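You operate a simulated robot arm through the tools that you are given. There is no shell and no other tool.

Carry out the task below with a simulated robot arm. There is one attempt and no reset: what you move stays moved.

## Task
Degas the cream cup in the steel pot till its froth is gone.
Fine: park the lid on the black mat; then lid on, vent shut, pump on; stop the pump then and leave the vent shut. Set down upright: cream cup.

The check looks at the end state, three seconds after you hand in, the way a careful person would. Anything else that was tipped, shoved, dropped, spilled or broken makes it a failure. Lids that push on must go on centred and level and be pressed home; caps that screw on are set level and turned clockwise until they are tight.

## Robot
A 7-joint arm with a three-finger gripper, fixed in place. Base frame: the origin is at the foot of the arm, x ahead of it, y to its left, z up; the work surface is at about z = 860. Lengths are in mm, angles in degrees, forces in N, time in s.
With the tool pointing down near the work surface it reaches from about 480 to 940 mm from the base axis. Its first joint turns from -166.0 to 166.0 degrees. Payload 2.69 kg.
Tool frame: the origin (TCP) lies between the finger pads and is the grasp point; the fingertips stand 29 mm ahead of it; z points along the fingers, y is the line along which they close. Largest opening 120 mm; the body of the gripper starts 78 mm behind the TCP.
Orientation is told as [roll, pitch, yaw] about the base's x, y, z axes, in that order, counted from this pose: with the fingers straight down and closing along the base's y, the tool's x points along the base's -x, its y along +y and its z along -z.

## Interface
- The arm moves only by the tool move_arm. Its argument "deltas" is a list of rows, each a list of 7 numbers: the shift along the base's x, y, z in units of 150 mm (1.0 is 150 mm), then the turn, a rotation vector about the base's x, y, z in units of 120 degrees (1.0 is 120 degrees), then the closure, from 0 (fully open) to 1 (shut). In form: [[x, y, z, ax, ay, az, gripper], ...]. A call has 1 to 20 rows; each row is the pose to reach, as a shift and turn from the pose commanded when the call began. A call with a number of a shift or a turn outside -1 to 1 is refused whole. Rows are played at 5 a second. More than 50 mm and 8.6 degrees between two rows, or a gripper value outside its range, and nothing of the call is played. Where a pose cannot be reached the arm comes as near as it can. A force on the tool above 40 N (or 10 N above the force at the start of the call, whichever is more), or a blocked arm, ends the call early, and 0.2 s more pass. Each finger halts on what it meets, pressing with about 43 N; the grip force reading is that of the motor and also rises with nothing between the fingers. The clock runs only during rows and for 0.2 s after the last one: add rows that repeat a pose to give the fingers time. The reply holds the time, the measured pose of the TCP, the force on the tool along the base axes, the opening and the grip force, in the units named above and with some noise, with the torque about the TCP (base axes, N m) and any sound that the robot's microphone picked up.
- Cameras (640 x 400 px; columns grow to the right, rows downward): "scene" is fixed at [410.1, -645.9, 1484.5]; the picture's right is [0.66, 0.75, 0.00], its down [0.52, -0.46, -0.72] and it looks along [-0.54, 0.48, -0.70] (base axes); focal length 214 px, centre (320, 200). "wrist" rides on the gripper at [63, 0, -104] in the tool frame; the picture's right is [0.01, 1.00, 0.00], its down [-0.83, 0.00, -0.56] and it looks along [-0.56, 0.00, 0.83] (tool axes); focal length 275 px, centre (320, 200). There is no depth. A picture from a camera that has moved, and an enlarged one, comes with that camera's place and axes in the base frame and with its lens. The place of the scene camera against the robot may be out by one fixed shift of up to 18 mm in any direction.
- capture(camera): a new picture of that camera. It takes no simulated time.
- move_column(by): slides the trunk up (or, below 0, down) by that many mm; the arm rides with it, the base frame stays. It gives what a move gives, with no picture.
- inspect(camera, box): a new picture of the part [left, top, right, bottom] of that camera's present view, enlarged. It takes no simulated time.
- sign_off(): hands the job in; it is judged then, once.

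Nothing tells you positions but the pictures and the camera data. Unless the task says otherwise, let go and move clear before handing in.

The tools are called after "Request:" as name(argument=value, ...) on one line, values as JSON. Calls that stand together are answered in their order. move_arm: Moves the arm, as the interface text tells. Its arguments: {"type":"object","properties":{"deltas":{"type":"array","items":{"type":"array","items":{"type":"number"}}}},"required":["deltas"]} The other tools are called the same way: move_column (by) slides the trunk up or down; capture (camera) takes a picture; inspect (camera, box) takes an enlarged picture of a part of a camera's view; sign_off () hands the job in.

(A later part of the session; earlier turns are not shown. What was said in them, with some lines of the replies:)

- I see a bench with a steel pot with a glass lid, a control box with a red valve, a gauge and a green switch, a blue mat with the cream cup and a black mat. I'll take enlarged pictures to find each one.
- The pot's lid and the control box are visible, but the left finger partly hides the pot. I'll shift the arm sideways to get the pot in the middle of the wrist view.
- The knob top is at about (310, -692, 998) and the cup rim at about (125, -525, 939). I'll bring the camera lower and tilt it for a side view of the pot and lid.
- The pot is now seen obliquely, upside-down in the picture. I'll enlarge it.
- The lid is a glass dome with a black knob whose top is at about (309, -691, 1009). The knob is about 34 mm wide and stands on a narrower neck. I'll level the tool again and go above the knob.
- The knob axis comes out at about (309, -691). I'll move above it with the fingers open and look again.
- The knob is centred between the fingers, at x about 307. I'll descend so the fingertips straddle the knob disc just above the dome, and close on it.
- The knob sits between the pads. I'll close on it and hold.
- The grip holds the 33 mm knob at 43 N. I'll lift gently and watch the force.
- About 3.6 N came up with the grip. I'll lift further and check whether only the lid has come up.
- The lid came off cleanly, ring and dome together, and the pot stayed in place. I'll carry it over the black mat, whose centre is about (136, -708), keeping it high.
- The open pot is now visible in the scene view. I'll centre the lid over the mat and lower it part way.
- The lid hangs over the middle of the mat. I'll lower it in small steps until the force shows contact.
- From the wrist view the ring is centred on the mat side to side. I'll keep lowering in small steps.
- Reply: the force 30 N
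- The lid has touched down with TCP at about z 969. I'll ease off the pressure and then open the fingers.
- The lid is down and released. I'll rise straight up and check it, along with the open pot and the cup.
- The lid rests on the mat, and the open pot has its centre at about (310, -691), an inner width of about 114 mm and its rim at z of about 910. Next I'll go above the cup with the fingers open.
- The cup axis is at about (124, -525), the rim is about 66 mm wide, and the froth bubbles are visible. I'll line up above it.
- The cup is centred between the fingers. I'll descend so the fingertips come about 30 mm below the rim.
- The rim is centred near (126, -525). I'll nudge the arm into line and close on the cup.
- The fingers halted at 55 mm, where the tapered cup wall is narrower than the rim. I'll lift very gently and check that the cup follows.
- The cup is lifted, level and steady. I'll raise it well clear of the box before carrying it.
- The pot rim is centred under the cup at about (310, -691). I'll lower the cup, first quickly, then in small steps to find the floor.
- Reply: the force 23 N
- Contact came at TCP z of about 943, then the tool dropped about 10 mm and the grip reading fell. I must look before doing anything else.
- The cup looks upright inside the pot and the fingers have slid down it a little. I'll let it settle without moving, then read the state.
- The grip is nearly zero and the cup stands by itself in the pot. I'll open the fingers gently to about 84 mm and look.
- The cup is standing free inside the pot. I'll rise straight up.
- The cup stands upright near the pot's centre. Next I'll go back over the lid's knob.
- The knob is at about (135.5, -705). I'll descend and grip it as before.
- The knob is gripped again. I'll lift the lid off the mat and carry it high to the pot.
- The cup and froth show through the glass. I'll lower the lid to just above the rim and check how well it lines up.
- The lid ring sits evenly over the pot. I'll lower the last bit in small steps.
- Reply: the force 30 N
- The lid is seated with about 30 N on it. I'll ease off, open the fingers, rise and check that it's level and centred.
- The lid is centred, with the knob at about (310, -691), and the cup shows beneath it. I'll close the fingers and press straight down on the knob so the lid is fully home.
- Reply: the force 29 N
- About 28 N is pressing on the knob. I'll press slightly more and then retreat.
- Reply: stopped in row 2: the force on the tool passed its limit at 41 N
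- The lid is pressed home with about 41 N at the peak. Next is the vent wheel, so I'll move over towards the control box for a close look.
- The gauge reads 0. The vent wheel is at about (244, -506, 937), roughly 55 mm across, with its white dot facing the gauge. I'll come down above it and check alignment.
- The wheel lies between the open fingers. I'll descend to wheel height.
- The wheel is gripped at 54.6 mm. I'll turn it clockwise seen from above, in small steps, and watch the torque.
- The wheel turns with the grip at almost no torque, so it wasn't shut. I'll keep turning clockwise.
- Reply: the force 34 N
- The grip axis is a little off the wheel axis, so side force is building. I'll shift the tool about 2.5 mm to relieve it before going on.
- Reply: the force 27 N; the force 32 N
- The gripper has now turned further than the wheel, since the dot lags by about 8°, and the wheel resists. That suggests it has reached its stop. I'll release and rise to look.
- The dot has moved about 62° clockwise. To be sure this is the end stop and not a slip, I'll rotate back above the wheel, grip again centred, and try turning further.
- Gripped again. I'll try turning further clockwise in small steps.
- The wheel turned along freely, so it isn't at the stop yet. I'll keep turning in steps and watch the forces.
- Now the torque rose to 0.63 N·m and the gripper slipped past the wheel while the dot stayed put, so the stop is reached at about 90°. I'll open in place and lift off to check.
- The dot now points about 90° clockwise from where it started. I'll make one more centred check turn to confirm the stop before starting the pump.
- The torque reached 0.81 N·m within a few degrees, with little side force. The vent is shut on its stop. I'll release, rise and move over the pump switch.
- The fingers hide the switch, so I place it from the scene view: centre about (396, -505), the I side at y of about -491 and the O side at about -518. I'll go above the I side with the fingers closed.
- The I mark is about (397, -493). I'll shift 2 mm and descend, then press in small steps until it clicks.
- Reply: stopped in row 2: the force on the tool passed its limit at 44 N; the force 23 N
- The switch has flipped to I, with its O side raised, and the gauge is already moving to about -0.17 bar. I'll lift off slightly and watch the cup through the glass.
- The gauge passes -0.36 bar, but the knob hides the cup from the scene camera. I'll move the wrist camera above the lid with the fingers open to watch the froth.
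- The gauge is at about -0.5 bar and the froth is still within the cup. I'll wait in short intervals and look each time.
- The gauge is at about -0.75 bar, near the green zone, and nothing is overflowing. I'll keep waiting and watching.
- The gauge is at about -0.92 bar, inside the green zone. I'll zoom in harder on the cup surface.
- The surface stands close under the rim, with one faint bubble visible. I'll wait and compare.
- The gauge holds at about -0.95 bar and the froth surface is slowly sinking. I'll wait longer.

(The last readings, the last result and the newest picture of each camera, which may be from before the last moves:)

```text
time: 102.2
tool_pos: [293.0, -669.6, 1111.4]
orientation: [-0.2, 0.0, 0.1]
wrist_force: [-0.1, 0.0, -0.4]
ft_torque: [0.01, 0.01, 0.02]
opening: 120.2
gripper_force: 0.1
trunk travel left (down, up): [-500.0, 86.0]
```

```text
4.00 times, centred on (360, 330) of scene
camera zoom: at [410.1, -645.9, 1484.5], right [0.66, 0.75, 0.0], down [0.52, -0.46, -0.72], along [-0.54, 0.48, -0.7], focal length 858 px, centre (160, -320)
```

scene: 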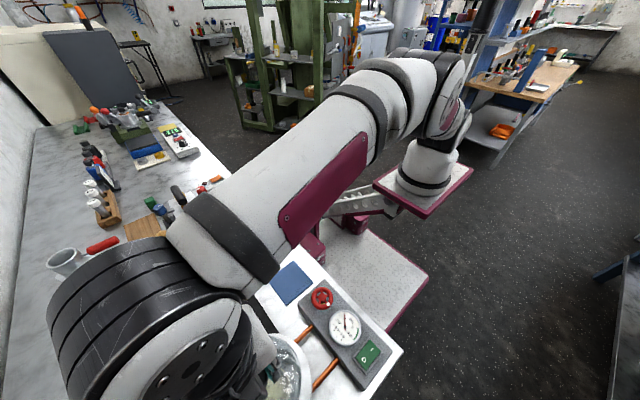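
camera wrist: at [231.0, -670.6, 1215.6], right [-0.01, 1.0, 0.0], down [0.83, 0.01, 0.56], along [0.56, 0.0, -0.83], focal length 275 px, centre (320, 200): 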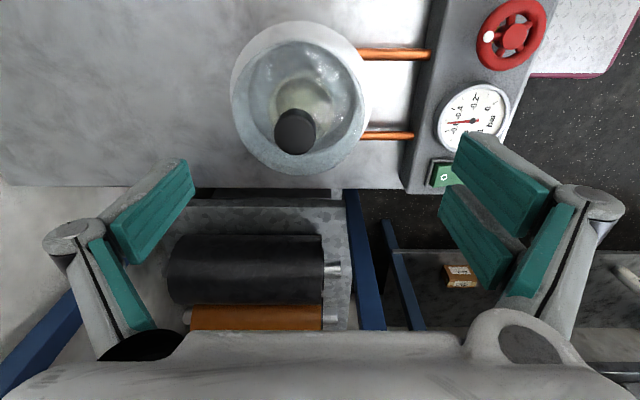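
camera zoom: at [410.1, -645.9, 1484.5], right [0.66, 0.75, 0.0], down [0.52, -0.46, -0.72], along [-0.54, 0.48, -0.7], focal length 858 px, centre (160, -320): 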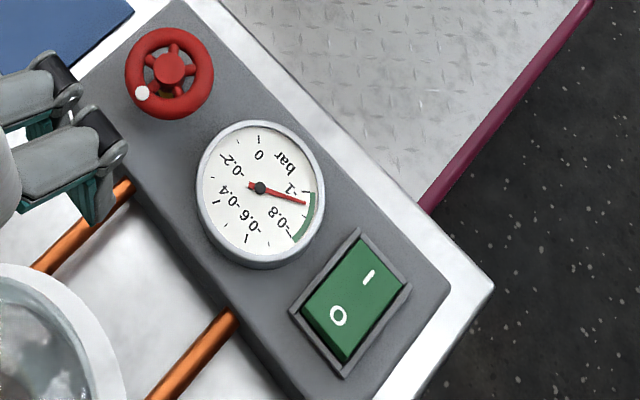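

The bubbles are gone and the surface is now a clear brown, so the froth has collapsed. I'll go back to the switch and close the fingers to press the O side.

Request:
move_arm(deltas=[[0.1, 0.15, 0, 0, 0, 0, 0.3], [0.25, 0.35, 0, 0, 0, 0, 0.6], [0.4, 0.56, -0.1, 0, 0, 0, 1.0], [0.52, 0.74, -0.3, 0, 0, 0, 1.0], [0.62, 0.9, -0.5, 0, 0, 0, 1.0], [0.69, 1.0, -0.7, 0, 0, 0, 1.0], [0.69, 1.0, -0.8, 0, 0, 0, 1.0], [0.69, 1.0, -0.8, 0, 0, 0, 1.0]])

Request:
capture(camera="wrist")

Request:
inspect(camera="scene", box=[300, 280, 420, 380])

```text
time: 104.0
tool_pos: [398.0, -522.7, 989.9]
orientation: [-0.3, -0.1, 0.1]
wrist_force: [0.0, -0.4, -0.6]
ft_torque: [-0.02, 0.01, -0.02]
opening: 0.1
gripper_force: 28.9
trunk travel left (down, up): [-500.0, 86.0]
```

```text
taken
camera wrist: at [335.1, -522.3, 1094.5], right [-0.01, 1.0, 0.0], down [0.83, 0.01, 0.56], along [0.56, 0.0, -0.83], focal length 275 px, centre (320, 200)
```

wrist: 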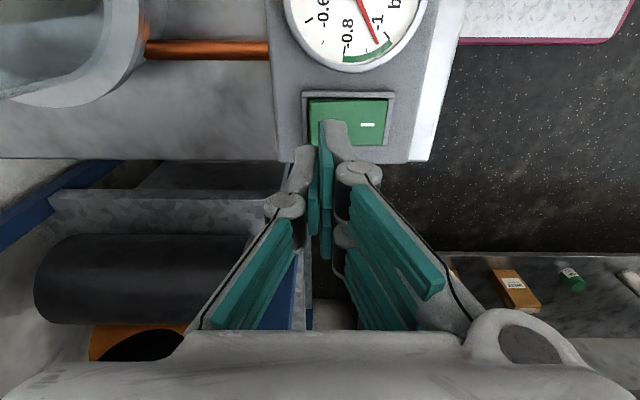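

```text
4.00 times, centred on (360, 330) of scene
camera zoom: at [410.1, -645.9, 1484.5], right [0.66, 0.75, 0.0], down [0.52, -0.46, -0.72], along [-0.54, 0.48, -0.7], focal length 858 px, centre (160, -320)
```

zoom: 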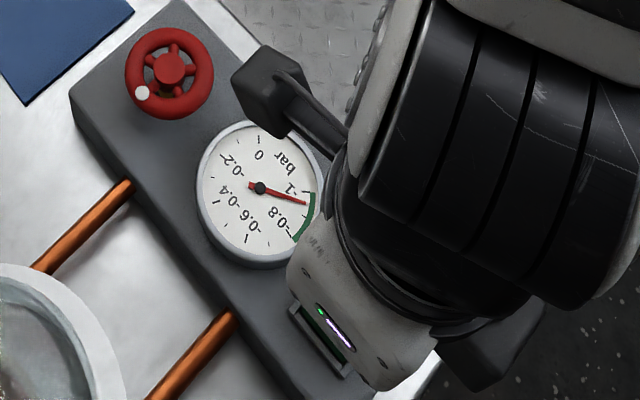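

The closed fingers are over the raised O side. I'll descend and press it in small steps.

Request:
move_arm(deltas=[[0, 0.005, -0.12, 0, 0, 0, 1.0], [0, 0.005, -0.22, 0, 0, 0, 1.0], [0, 0.005, -0.28, 0, 0, 0, 1.0], [0, 0.005, -0.28, 0, 0, 0, 1.0]])

Request:
move_arm(deltas=[[0, 0, -0.02, 0, 0, 0, 1.0], [0, 0, -0.035, 0, 0, 0, 1.0], [0, 0, -0.035, 0, 0, 0, 1.0]])

Request:
inspect(camera="wrist", box=[230, 80, 410, 260])

```text
time: 105.0
tool_pos: [398.1, -520.0, 949.1]
orientation: [-0.2, 0.0, 0.1]
wrist_force: [-0.1, 0.5, 0.1]
ft_torque: [-0.02, 0.04, 0.02]
opening: 0.1
gripper_force: 28.8
trunk travel left (down, up): [-500.0, 86.0]
```

```text
time: 105.8
tool_pos: [396.5, -519.2, 943.5]
orientation: [-0.2, -0.2, 0.1]
wrist_force: [1.1, -0.5, -0.1]
ft_torque: [-0.03, 0.0, 0.0]
opening: 5.8
gripper_force: 28.7
trunk travel left (down, up): [-500.0, 86.0]
```

```text
2.22 times, centred on (320, 170) of wrist
camera zoom: at [334.0, -520.2, 1047.3], right [-0.01, 1.0, 0.0], down [0.83, 0.01, 0.56], along [0.56, 0.0, -0.83], focal length 612 px, centre (320, 267)
```

zoom: 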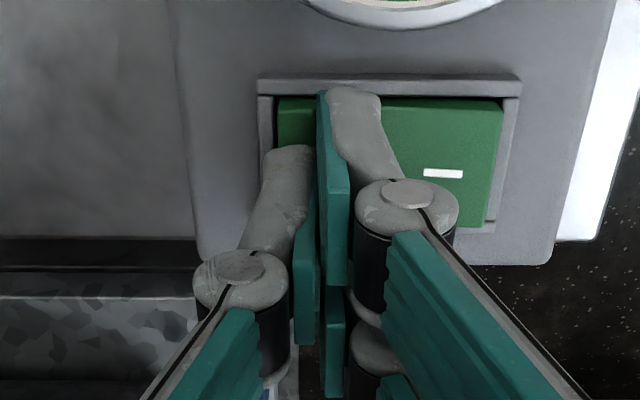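

Request:
move_arm(deltas=[[0, 0, 0.05, 0, 0, 0, 1.0], [0, 0, 0.25, 0, 0, 0, 1.0], [0, 0, 0.5, 0, 0, 0, 1.0], [-0.2, -0.2, 0.6, 0, 0, 0, 0.9], [-0.4, -0.4, 0.8, 0, 0, 0, 0.8], [-0.6, -0.6, 1.0, 0, 0, 0, 0.6], [-0.6, -0.6, 1.0, 0, 0, 0, 0.5]])

Request:
capture(camera="wrist")

Request:
inspect(camera="scene", box=[300, 280, 420, 380])

```text
refused: row 5 steps farther than a row can; nothing moved
```

```text
taken
camera wrist: at [334.0, -520.2, 1047.3], right [-0.01, 1.0, 0.0], down [0.83, 0.01, 0.56], along [0.56, 0.0, -0.83], focal length 275 px, centre (320, 200)
```

wrist: 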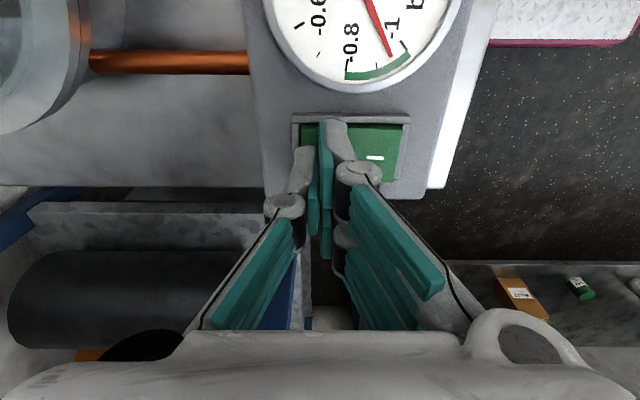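

```text
4.00 times, centred on (360, 330) of scene
camera zoom: at [410.1, -645.9, 1484.5], right [0.66, 0.75, 0.0], down [0.52, -0.46, -0.72], along [-0.54, 0.48, -0.7], focal length 858 px, centre (160, -320)
```

zoom: 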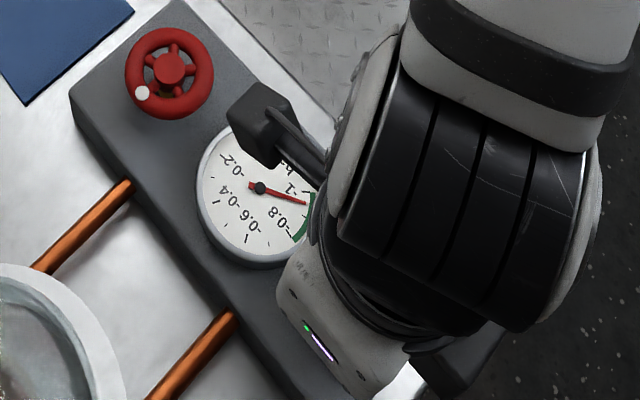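

That call was refused because a row stepped too far, so nothing moved. I'll lift straight up in smaller rows and look at the switch.

Request:
move_arm(deltas=[[0, 0, 0.05, 0, 0, 0, 1.0], [0, 0, 0.25, 0, 0, 0, 1.0], [0, 0, 0.5, 0, 0, 0, 1.0], [-0.15, -0.15, 0.65, 0, 0, 0, 0.9], [-0.3, -0.3, 0.8, 0, 0, 0, 0.8], [-0.45, -0.45, 0.95, 0, 0, 0, 0.6], [-0.6, -0.6, 1.0, 0, 0, 0, 0.5], [-0.6, -0.6, 1.0, 0, 0, 0, 0.5]])

Request:
capture(camera="wrist")

Request:
inspect(camera="scene", box=[300, 280, 420, 380])

```text
time: 107.6
tool_pos: [305.7, -610.9, 1091.5]
orientation: [-0.2, -0.1, 0.0]
wrist_force: [0.2, 0.0, -0.6]
ft_torque: [0.02, 0.02, 0.03]
opening: 60.1
gripper_force: 0.0
trunk travel left (down, up): [-500.0, 86.0]
```

```text
taken
camera wrist: at [243.7, -611.1, 1196.0], right [-0.01, 1.0, 0.0], down [0.83, 0.01, 0.56], along [0.56, 0.0, -0.83], focal length 275 px, centre (320, 200)
```

wrist: 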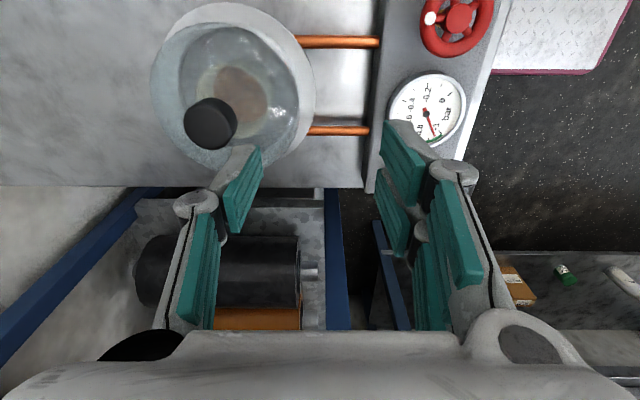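

```text
4.00 times, centred on (360, 330) of scene
camera zoom: at [410.1, -645.9, 1484.5], right [0.66, 0.75, 0.0], down [0.52, -0.46, -0.72], along [-0.54, 0.48, -0.7], focal length 858 px, centre (160, -320)
```

zoom: 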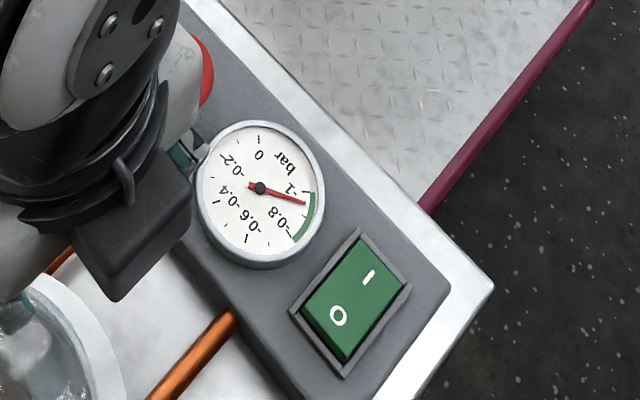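

Request:
inspect(camera="scene", box=[340, 325, 400, 375])

Request:
move_arm(deltas=[[0, 0, 0, 0, 0, 0, 0.5], [0, 0, 0, 0, 0, 0, 0.5], [0, 0, 0, 0, 0, 0, 0.5]])

Request:
inspect(camera="scene", box=[300, 280, 420, 380])

```text
8.00 times, centred on (370, 350) of scene
camera zoom: at [410.1, -645.9, 1484.5], right [0.66, 0.75, 0.0], down [0.52, -0.46, -0.72], along [-0.54, 0.48, -0.7], focal length 1716 px, centre (-80, -1000)
```

zoom: 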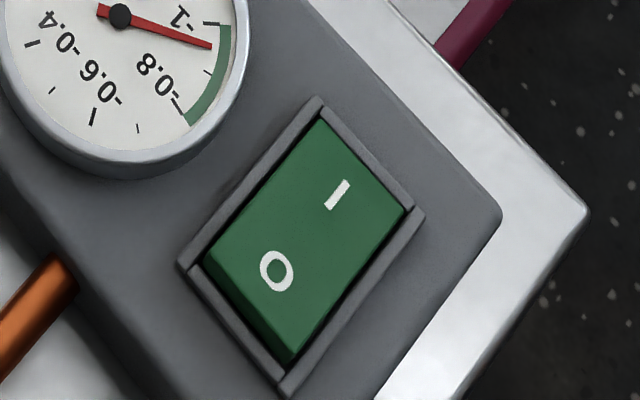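

```text
time: 108.4
tool_pos: [307.6, -610.7, 1091.3]
orientation: [-0.3, 0.0, 0.1]
wrist_force: [0.3, -0.1, -0.1]
ft_torque: [-0.02, 0.02, -0.01]
opening: 59.9
gripper_force: 0.0
trunk travel left (down, up): [-500.0, 86.0]
```

```text
4.00 times, centred on (360, 330) of scene
camera zoom: at [410.1, -645.9, 1484.5], right [0.66, 0.75, 0.0], down [0.52, -0.46, -0.72], along [-0.54, 0.48, -0.7], focal length 858 px, centre (160, -320)
```

zoom: 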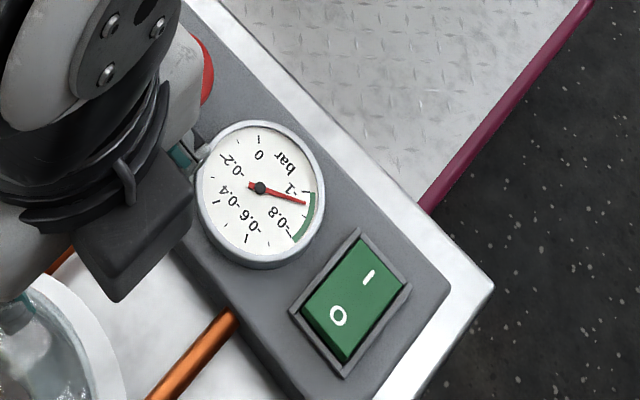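

The O side is still raised, so the pump is still running; the first press was too shallow. I'll go back and press it further down.

Request:
move_arm(deltas=[[0.15, 0.15, 0, 0, 0, 0, 0.7], [0.3, 0.3, -0.05, 0, 0, 0, 1.0], [0.45, 0.45, -0.2, 0, 0, 0, 1.0], [0.59, 0.58, -0.4, 0, 0, 0, 1.0], [0.605, 0.588, -0.65, 0, 0, 0, 1.0], [0.605, 0.588, -0.9, 0, 0, 0, 1.0], [0.605, 0.588, -0.95, 0, 0, 0, 1.0], [0.605, 0.588, -0.95, 0, 0, 0, 1.0]])

Request:
inspect(camera="wrist", box=[230, 80, 410, 260])

```text
time: 110.2
tool_pos: [398.0, -522.9, 951.3]
orientation: [-0.3, -0.2, 0.2]
wrist_force: [-0.1, 0.2, 0.5]
ft_torque: [0.0, -0.01, -0.01]
opening: 0.0
gripper_force: 28.6
trunk travel left (down, up): [-500.0, 86.0]
```

```text
2.22 times, centred on (320, 170) of wrist
camera zoom: at [335.1, -522.5, 1055.7], right [-0.01, 1.0, 0.0], down [0.83, 0.01, 0.56], along [0.56, 0.0, -0.83], focal length 612 px, centre (320, 267)
```

zoom: 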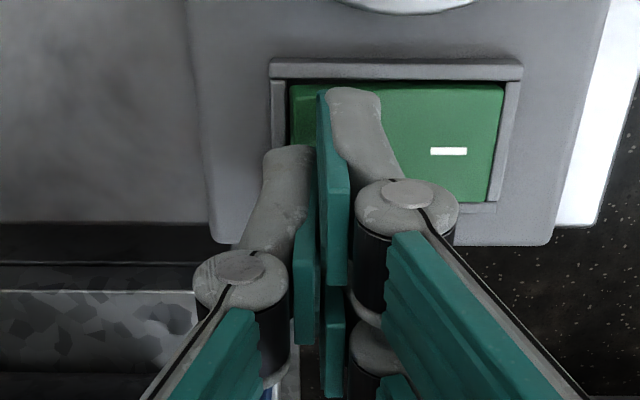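

Request:
move_arm(deltas=[[0, 0, -0.025, 0, 0, 0, 1.0], [0, 0, -0.05, 0, 0, 0, 1.0], [0, 0, -0.06, 0, 0, 0, 1.0], [0, 0, -0.07, 0, 0, 0, 1.0], [0, 0, -0.07, 0, 0, 0, 1.0]])

Request:
inspect(camera="wrist", box=[230, 80, 410, 260])

```text
time: 111.4
tool_pos: [398.6, -522.3, 940.6]
orientation: [-0.4, -0.2, 0.1]
wrist_force: [-2.0, 8.4, 24.8]
ft_torque: [0.39, 0.12, 0.01]
opening: 0.0
gripper_force: 28.3
trunk travel left (down, up): [-500.0, 86.0]
```

```text
2.22 times, centred on (320, 170) of wrist
camera zoom: at [334.3, -522.2, 1045.6], right [-0.01, 1.0, -0.01], down [0.83, 0.01, 0.56], along [0.56, 0.0, -0.83], focal length 612 px, centre (320, 267)
```

zoom: 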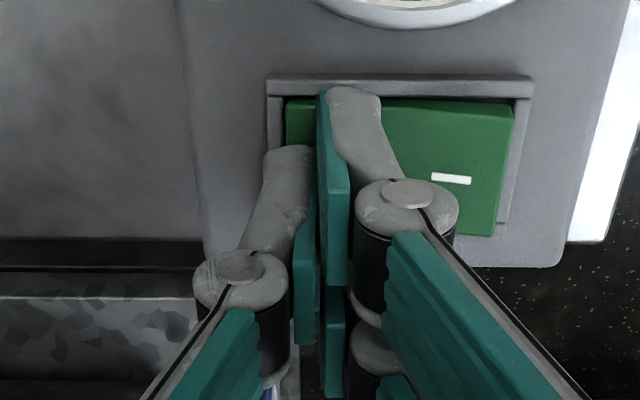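

The I side is now raised with about 25 N on the O side. I'll lift slowly straight up and check that it stays.

Request:
move_arm(deltas=[[0, 0, -0.005, 0, 0, 0, 1.0], [0, 0, -0.005, 0, 0, 0, 1.0]])

Request:
move_arm(deltas=[[0, 0, 0.03, 0, 0, 0, 1.0], [0, 0, 0.08, 0, 0, 0, 1.0], [0, 0, 0.15, 0, 0, 0, 1.0], [0, 0, 0.15, 0, 0, 0, 1.0]])

Request:
inspect(camera="wrist", box=[230, 80, 410, 260])

```text
time: 112.0
tool_pos: [398.0, -523.3, 941.3]
orientation: [-0.4, -0.1, 0.1]
wrist_force: [-2.8, 5.0, 14.8]
ft_torque: [0.23, 0.13, 0.04]
opening: 0.0
gripper_force: 28.2
trunk travel left (down, up): [-500.0, 86.0]
stopped in row 2: the force on the tool passed its limit at 41 N (the readings are from after the stop); the commanded pose is now the measured one
```

```text
time: 113.0
tool_pos: [399.4, -522.2, 962.7]
orientation: [-0.4, -0.2, 0.1]
wrist_force: [-0.4, 0.1, -0.8]
ft_torque: [-0.01, 0.01, 0.0]
opening: 0.0
gripper_force: 28.4
trunk travel left (down, up): [-500.0, 86.0]
```

```text
2.22 times, centred on (320, 170) of wrist
camera zoom: at [336.0, -522.4, 1067.1], right [-0.01, 1.0, -0.01], down [0.83, 0.01, 0.56], along [0.56, 0.0, -0.83], focal length 612 px, centre (320, 267)
```

zoom: 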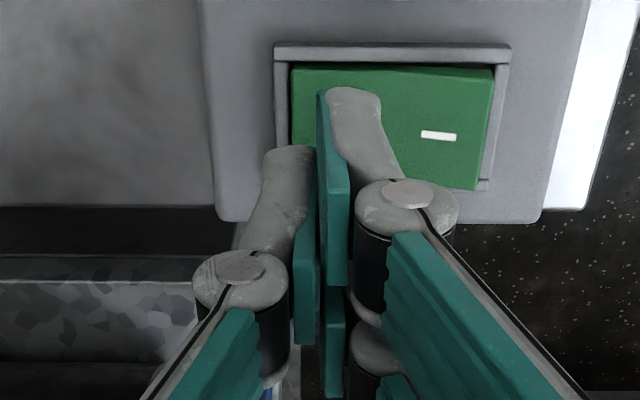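

The I side stays raised. I'll rise well clear and check the switch and gauge from the scene camera.

Request:
move_arm(deltas=[[0, 0, 0.2, 0, 0, 0, 1.0], [0, 0, 0.45, 0, 0, 0, 1.0], [0, 0, 0.7, 0, 0, 0, 1.0], [-0.15, -0.15, 0.9, 0, 0, 0, 0.9], [-0.3, -0.3, 1.0, 0, 0, 0, 0.8], [-0.5, -0.5, 1.0, 0, 0, 0, 0.6], [-0.6, -0.6, 1.0, 0, 0, 0, 0.5], [-0.6, -0.6, 1.0, 0, 0, 0, 0.3]])

Request:
inspect(camera="scene", box=[340, 325, 400, 375])

Request:
inspect(camera="scene", box=[300, 280, 420, 380])

Request:
capture(camera="wrist")

```text
time: 114.8
tool_pos: [310.2, -613.9, 1111.7]
orientation: [-0.4, -0.2, 0.1]
wrist_force: [0.5, 0.4, 0.4]
ft_torque: [0.01, -0.03, 0.0]
opening: 84.0
gripper_force: 0.1
trunk travel left (down, up): [-500.0, 86.0]
```

```text
8.00 times, centred on (370, 350) of scene
camera zoom: at [410.1, -645.9, 1484.5], right [0.66, 0.75, 0.0], down [0.52, -0.46, -0.72], along [-0.54, 0.48, -0.7], focal length 1716 px, centre (-80, -1000)
```

zoom: 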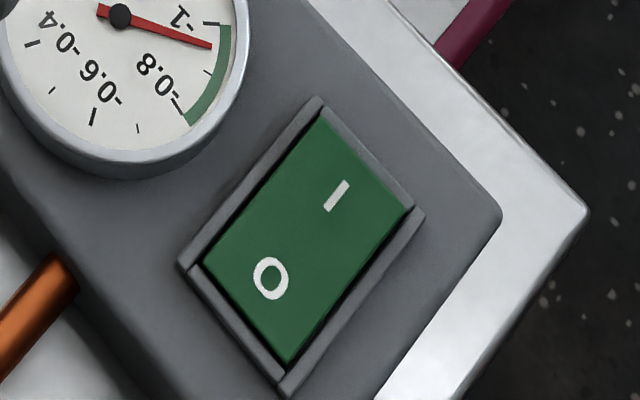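

```text
4.00 times, centred on (360, 330) of scene
camera zoom: at [410.1, -645.9, 1484.5], right [0.66, 0.75, 0.0], down [0.52, -0.46, -0.72], along [-0.54, 0.48, -0.7], focal length 858 px, centre (160, -320)
```

zoom: 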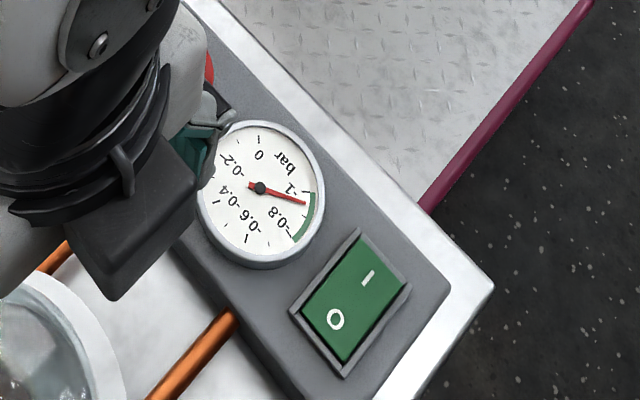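

```text
taken
camera wrist: at [246.4, -613.0, 1216.2], right [-0.01, 1.0, -0.01], down [0.83, 0.01, 0.56], along [0.56, 0.0, -0.83], focal length 275 px, centre (320, 200)
```

wrist: 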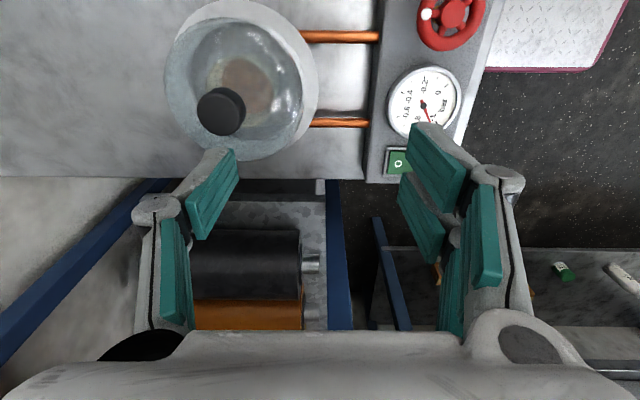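

The O side is down, so the pump is off, and the gauge holds at -0.95 bar. I'll back the arm away, then check the froth, gauge, vent and lid again.

Request:
move_arm(deltas=[[-0.05, 0, 0.25, 0.0005, 0, 0, 0.2], [-0.15, 0, 0.5, 0.001, 0.0005, 0, 0.1], [-0.3, 0.1, 0.7, 0.002, 0.001, 0, 0], [-0.5, 0.2, 0.85, 0.003, 0.0015, 0, 0], [-0.75, 0.3, 0.95, 0.003, 0.0015, 0, 0], [-1.0, 0.4, 1.0, 0.003, 0.0015, 0, 0], [-1.0, 0.4, 1.0, 0.003, 0.0015, 0, 0]])

Request:
capture(camera="wrist")

Request:
capture(camera="scene")

Request:
inspect(camera="scene", box=[220, 270, 400, 400])

```text
time: 116.4
tool_pos: [158.4, -553.0, 1262.0]
orientation: [0.0, 0.1, 0.1]
wrist_force: [-0.2, 0.1, 0.0]
ft_torque: [0.01, -0.01, 0.02]
opening: 120.1
gripper_force: 0.1
trunk travel left (down, up): [-500.0, 86.0]
```

```text
taken
camera wrist: at [94.7, -554.4, 1366.5], right [-0.01, 1.0, 0.0], down [0.83, 0.01, 0.55], along [0.55, 0.0, -0.83], focal length 275 px, centre (320, 200)
```

wrist: 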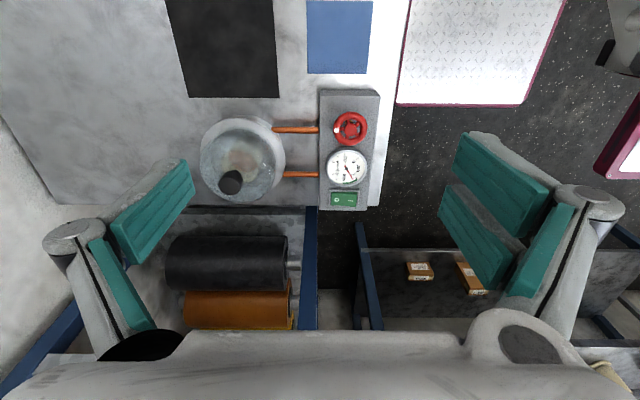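

```text
taken
```

scene: 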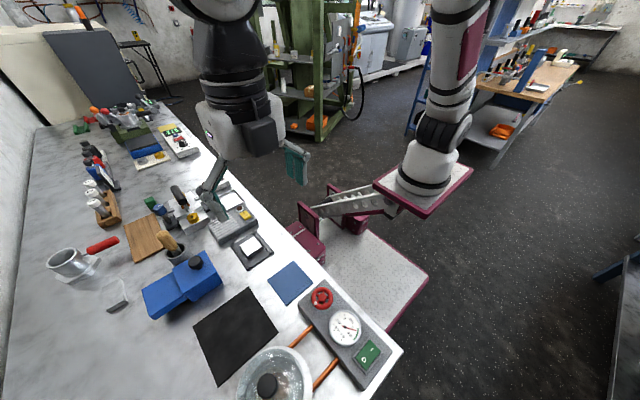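

```text
3.08 times, centred on (310, 335) of scene
camera zoom: at [410.1, -645.9, 1484.5], right [0.66, 0.75, 0.0], down [0.52, -0.46, -0.72], along [-0.54, 0.48, -0.7], focal length 660 px, centre (351, -215)
```

zoom: 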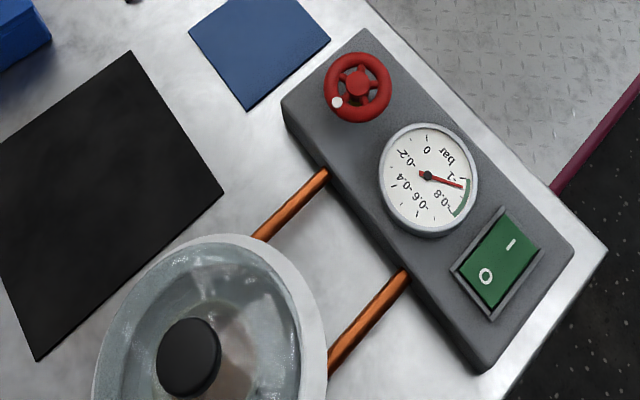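

Request:
inspect(camera="wrist", box=[200, 110, 300, 210])

Request:
inspect(camera="wrist", box=[310, 80, 400, 220])

```text
4.00 times, centred on (250, 160) of wrist
camera zoom: at [94.7, -554.4, 1366.5], right [-0.01, 1.0, 0.0], down [0.83, 0.01, 0.55], along [0.55, 0.0, -0.83], focal length 1101 px, centre (600, 360)
```

zoom: 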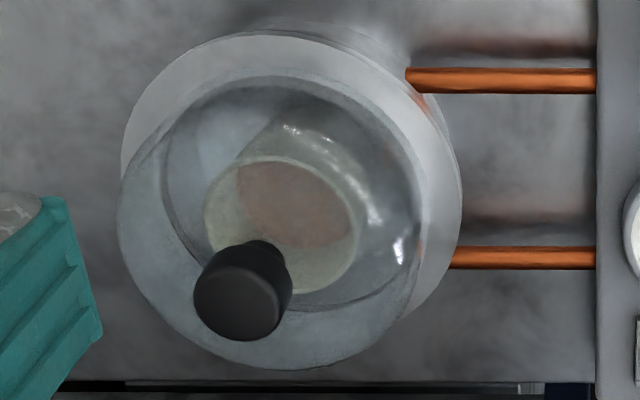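

```text
2.86 times, centred on (355, 150) of wrist
camera zoom: at [94.7, -554.4, 1366.5], right [-0.01, 1.0, 0.0], down [0.83, 0.01, 0.55], along [0.55, 0.0, -0.83], focal length 786 px, centre (220, 343)
```

zoom: 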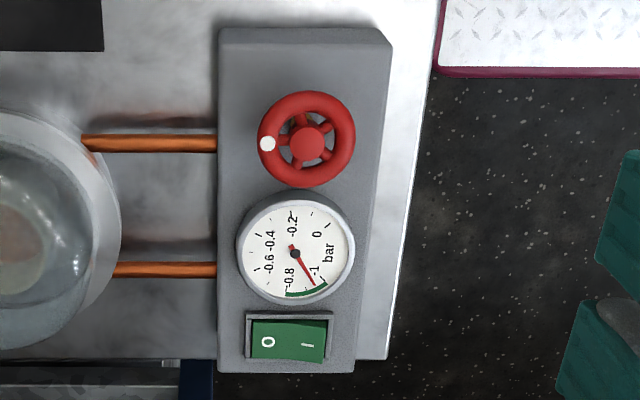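

The cup stands upright under the centred lid, its surface flat and froth-free, with no spill to be seen. The vent is on its shut stop, the pump is off, the gauge holds at about -0.95 bar and the arm is clear, so I'm handing in.

Request:
sign_off()

```text
The job is handed in.
```

The cream cup has been degassed and the job is handed in. In the last pictures it stood upright in the steel pot with a flat, bubble-free surface and no spill that I could see.

- **Lid:** I parked it on the black mat while the cup went in. It's back on the pot, centred and pressed home with about 41 N.
- **Vent:** It is shut and left shut. The wheel turned about 90° clockwise to its stop, which held at 0.8 N·m on a second check.
- **Pump:** It is off. I switched it on after the vent was shut. My first press to stop it was too shallow and left it running a few seconds longer, and the second press worked. The gauge still held at about -0.95 bar afterwards.

While I was setting the cup down in the pot, my fingers slipped about 10 mm down its side. The cup stayed upright and nothing spilled.
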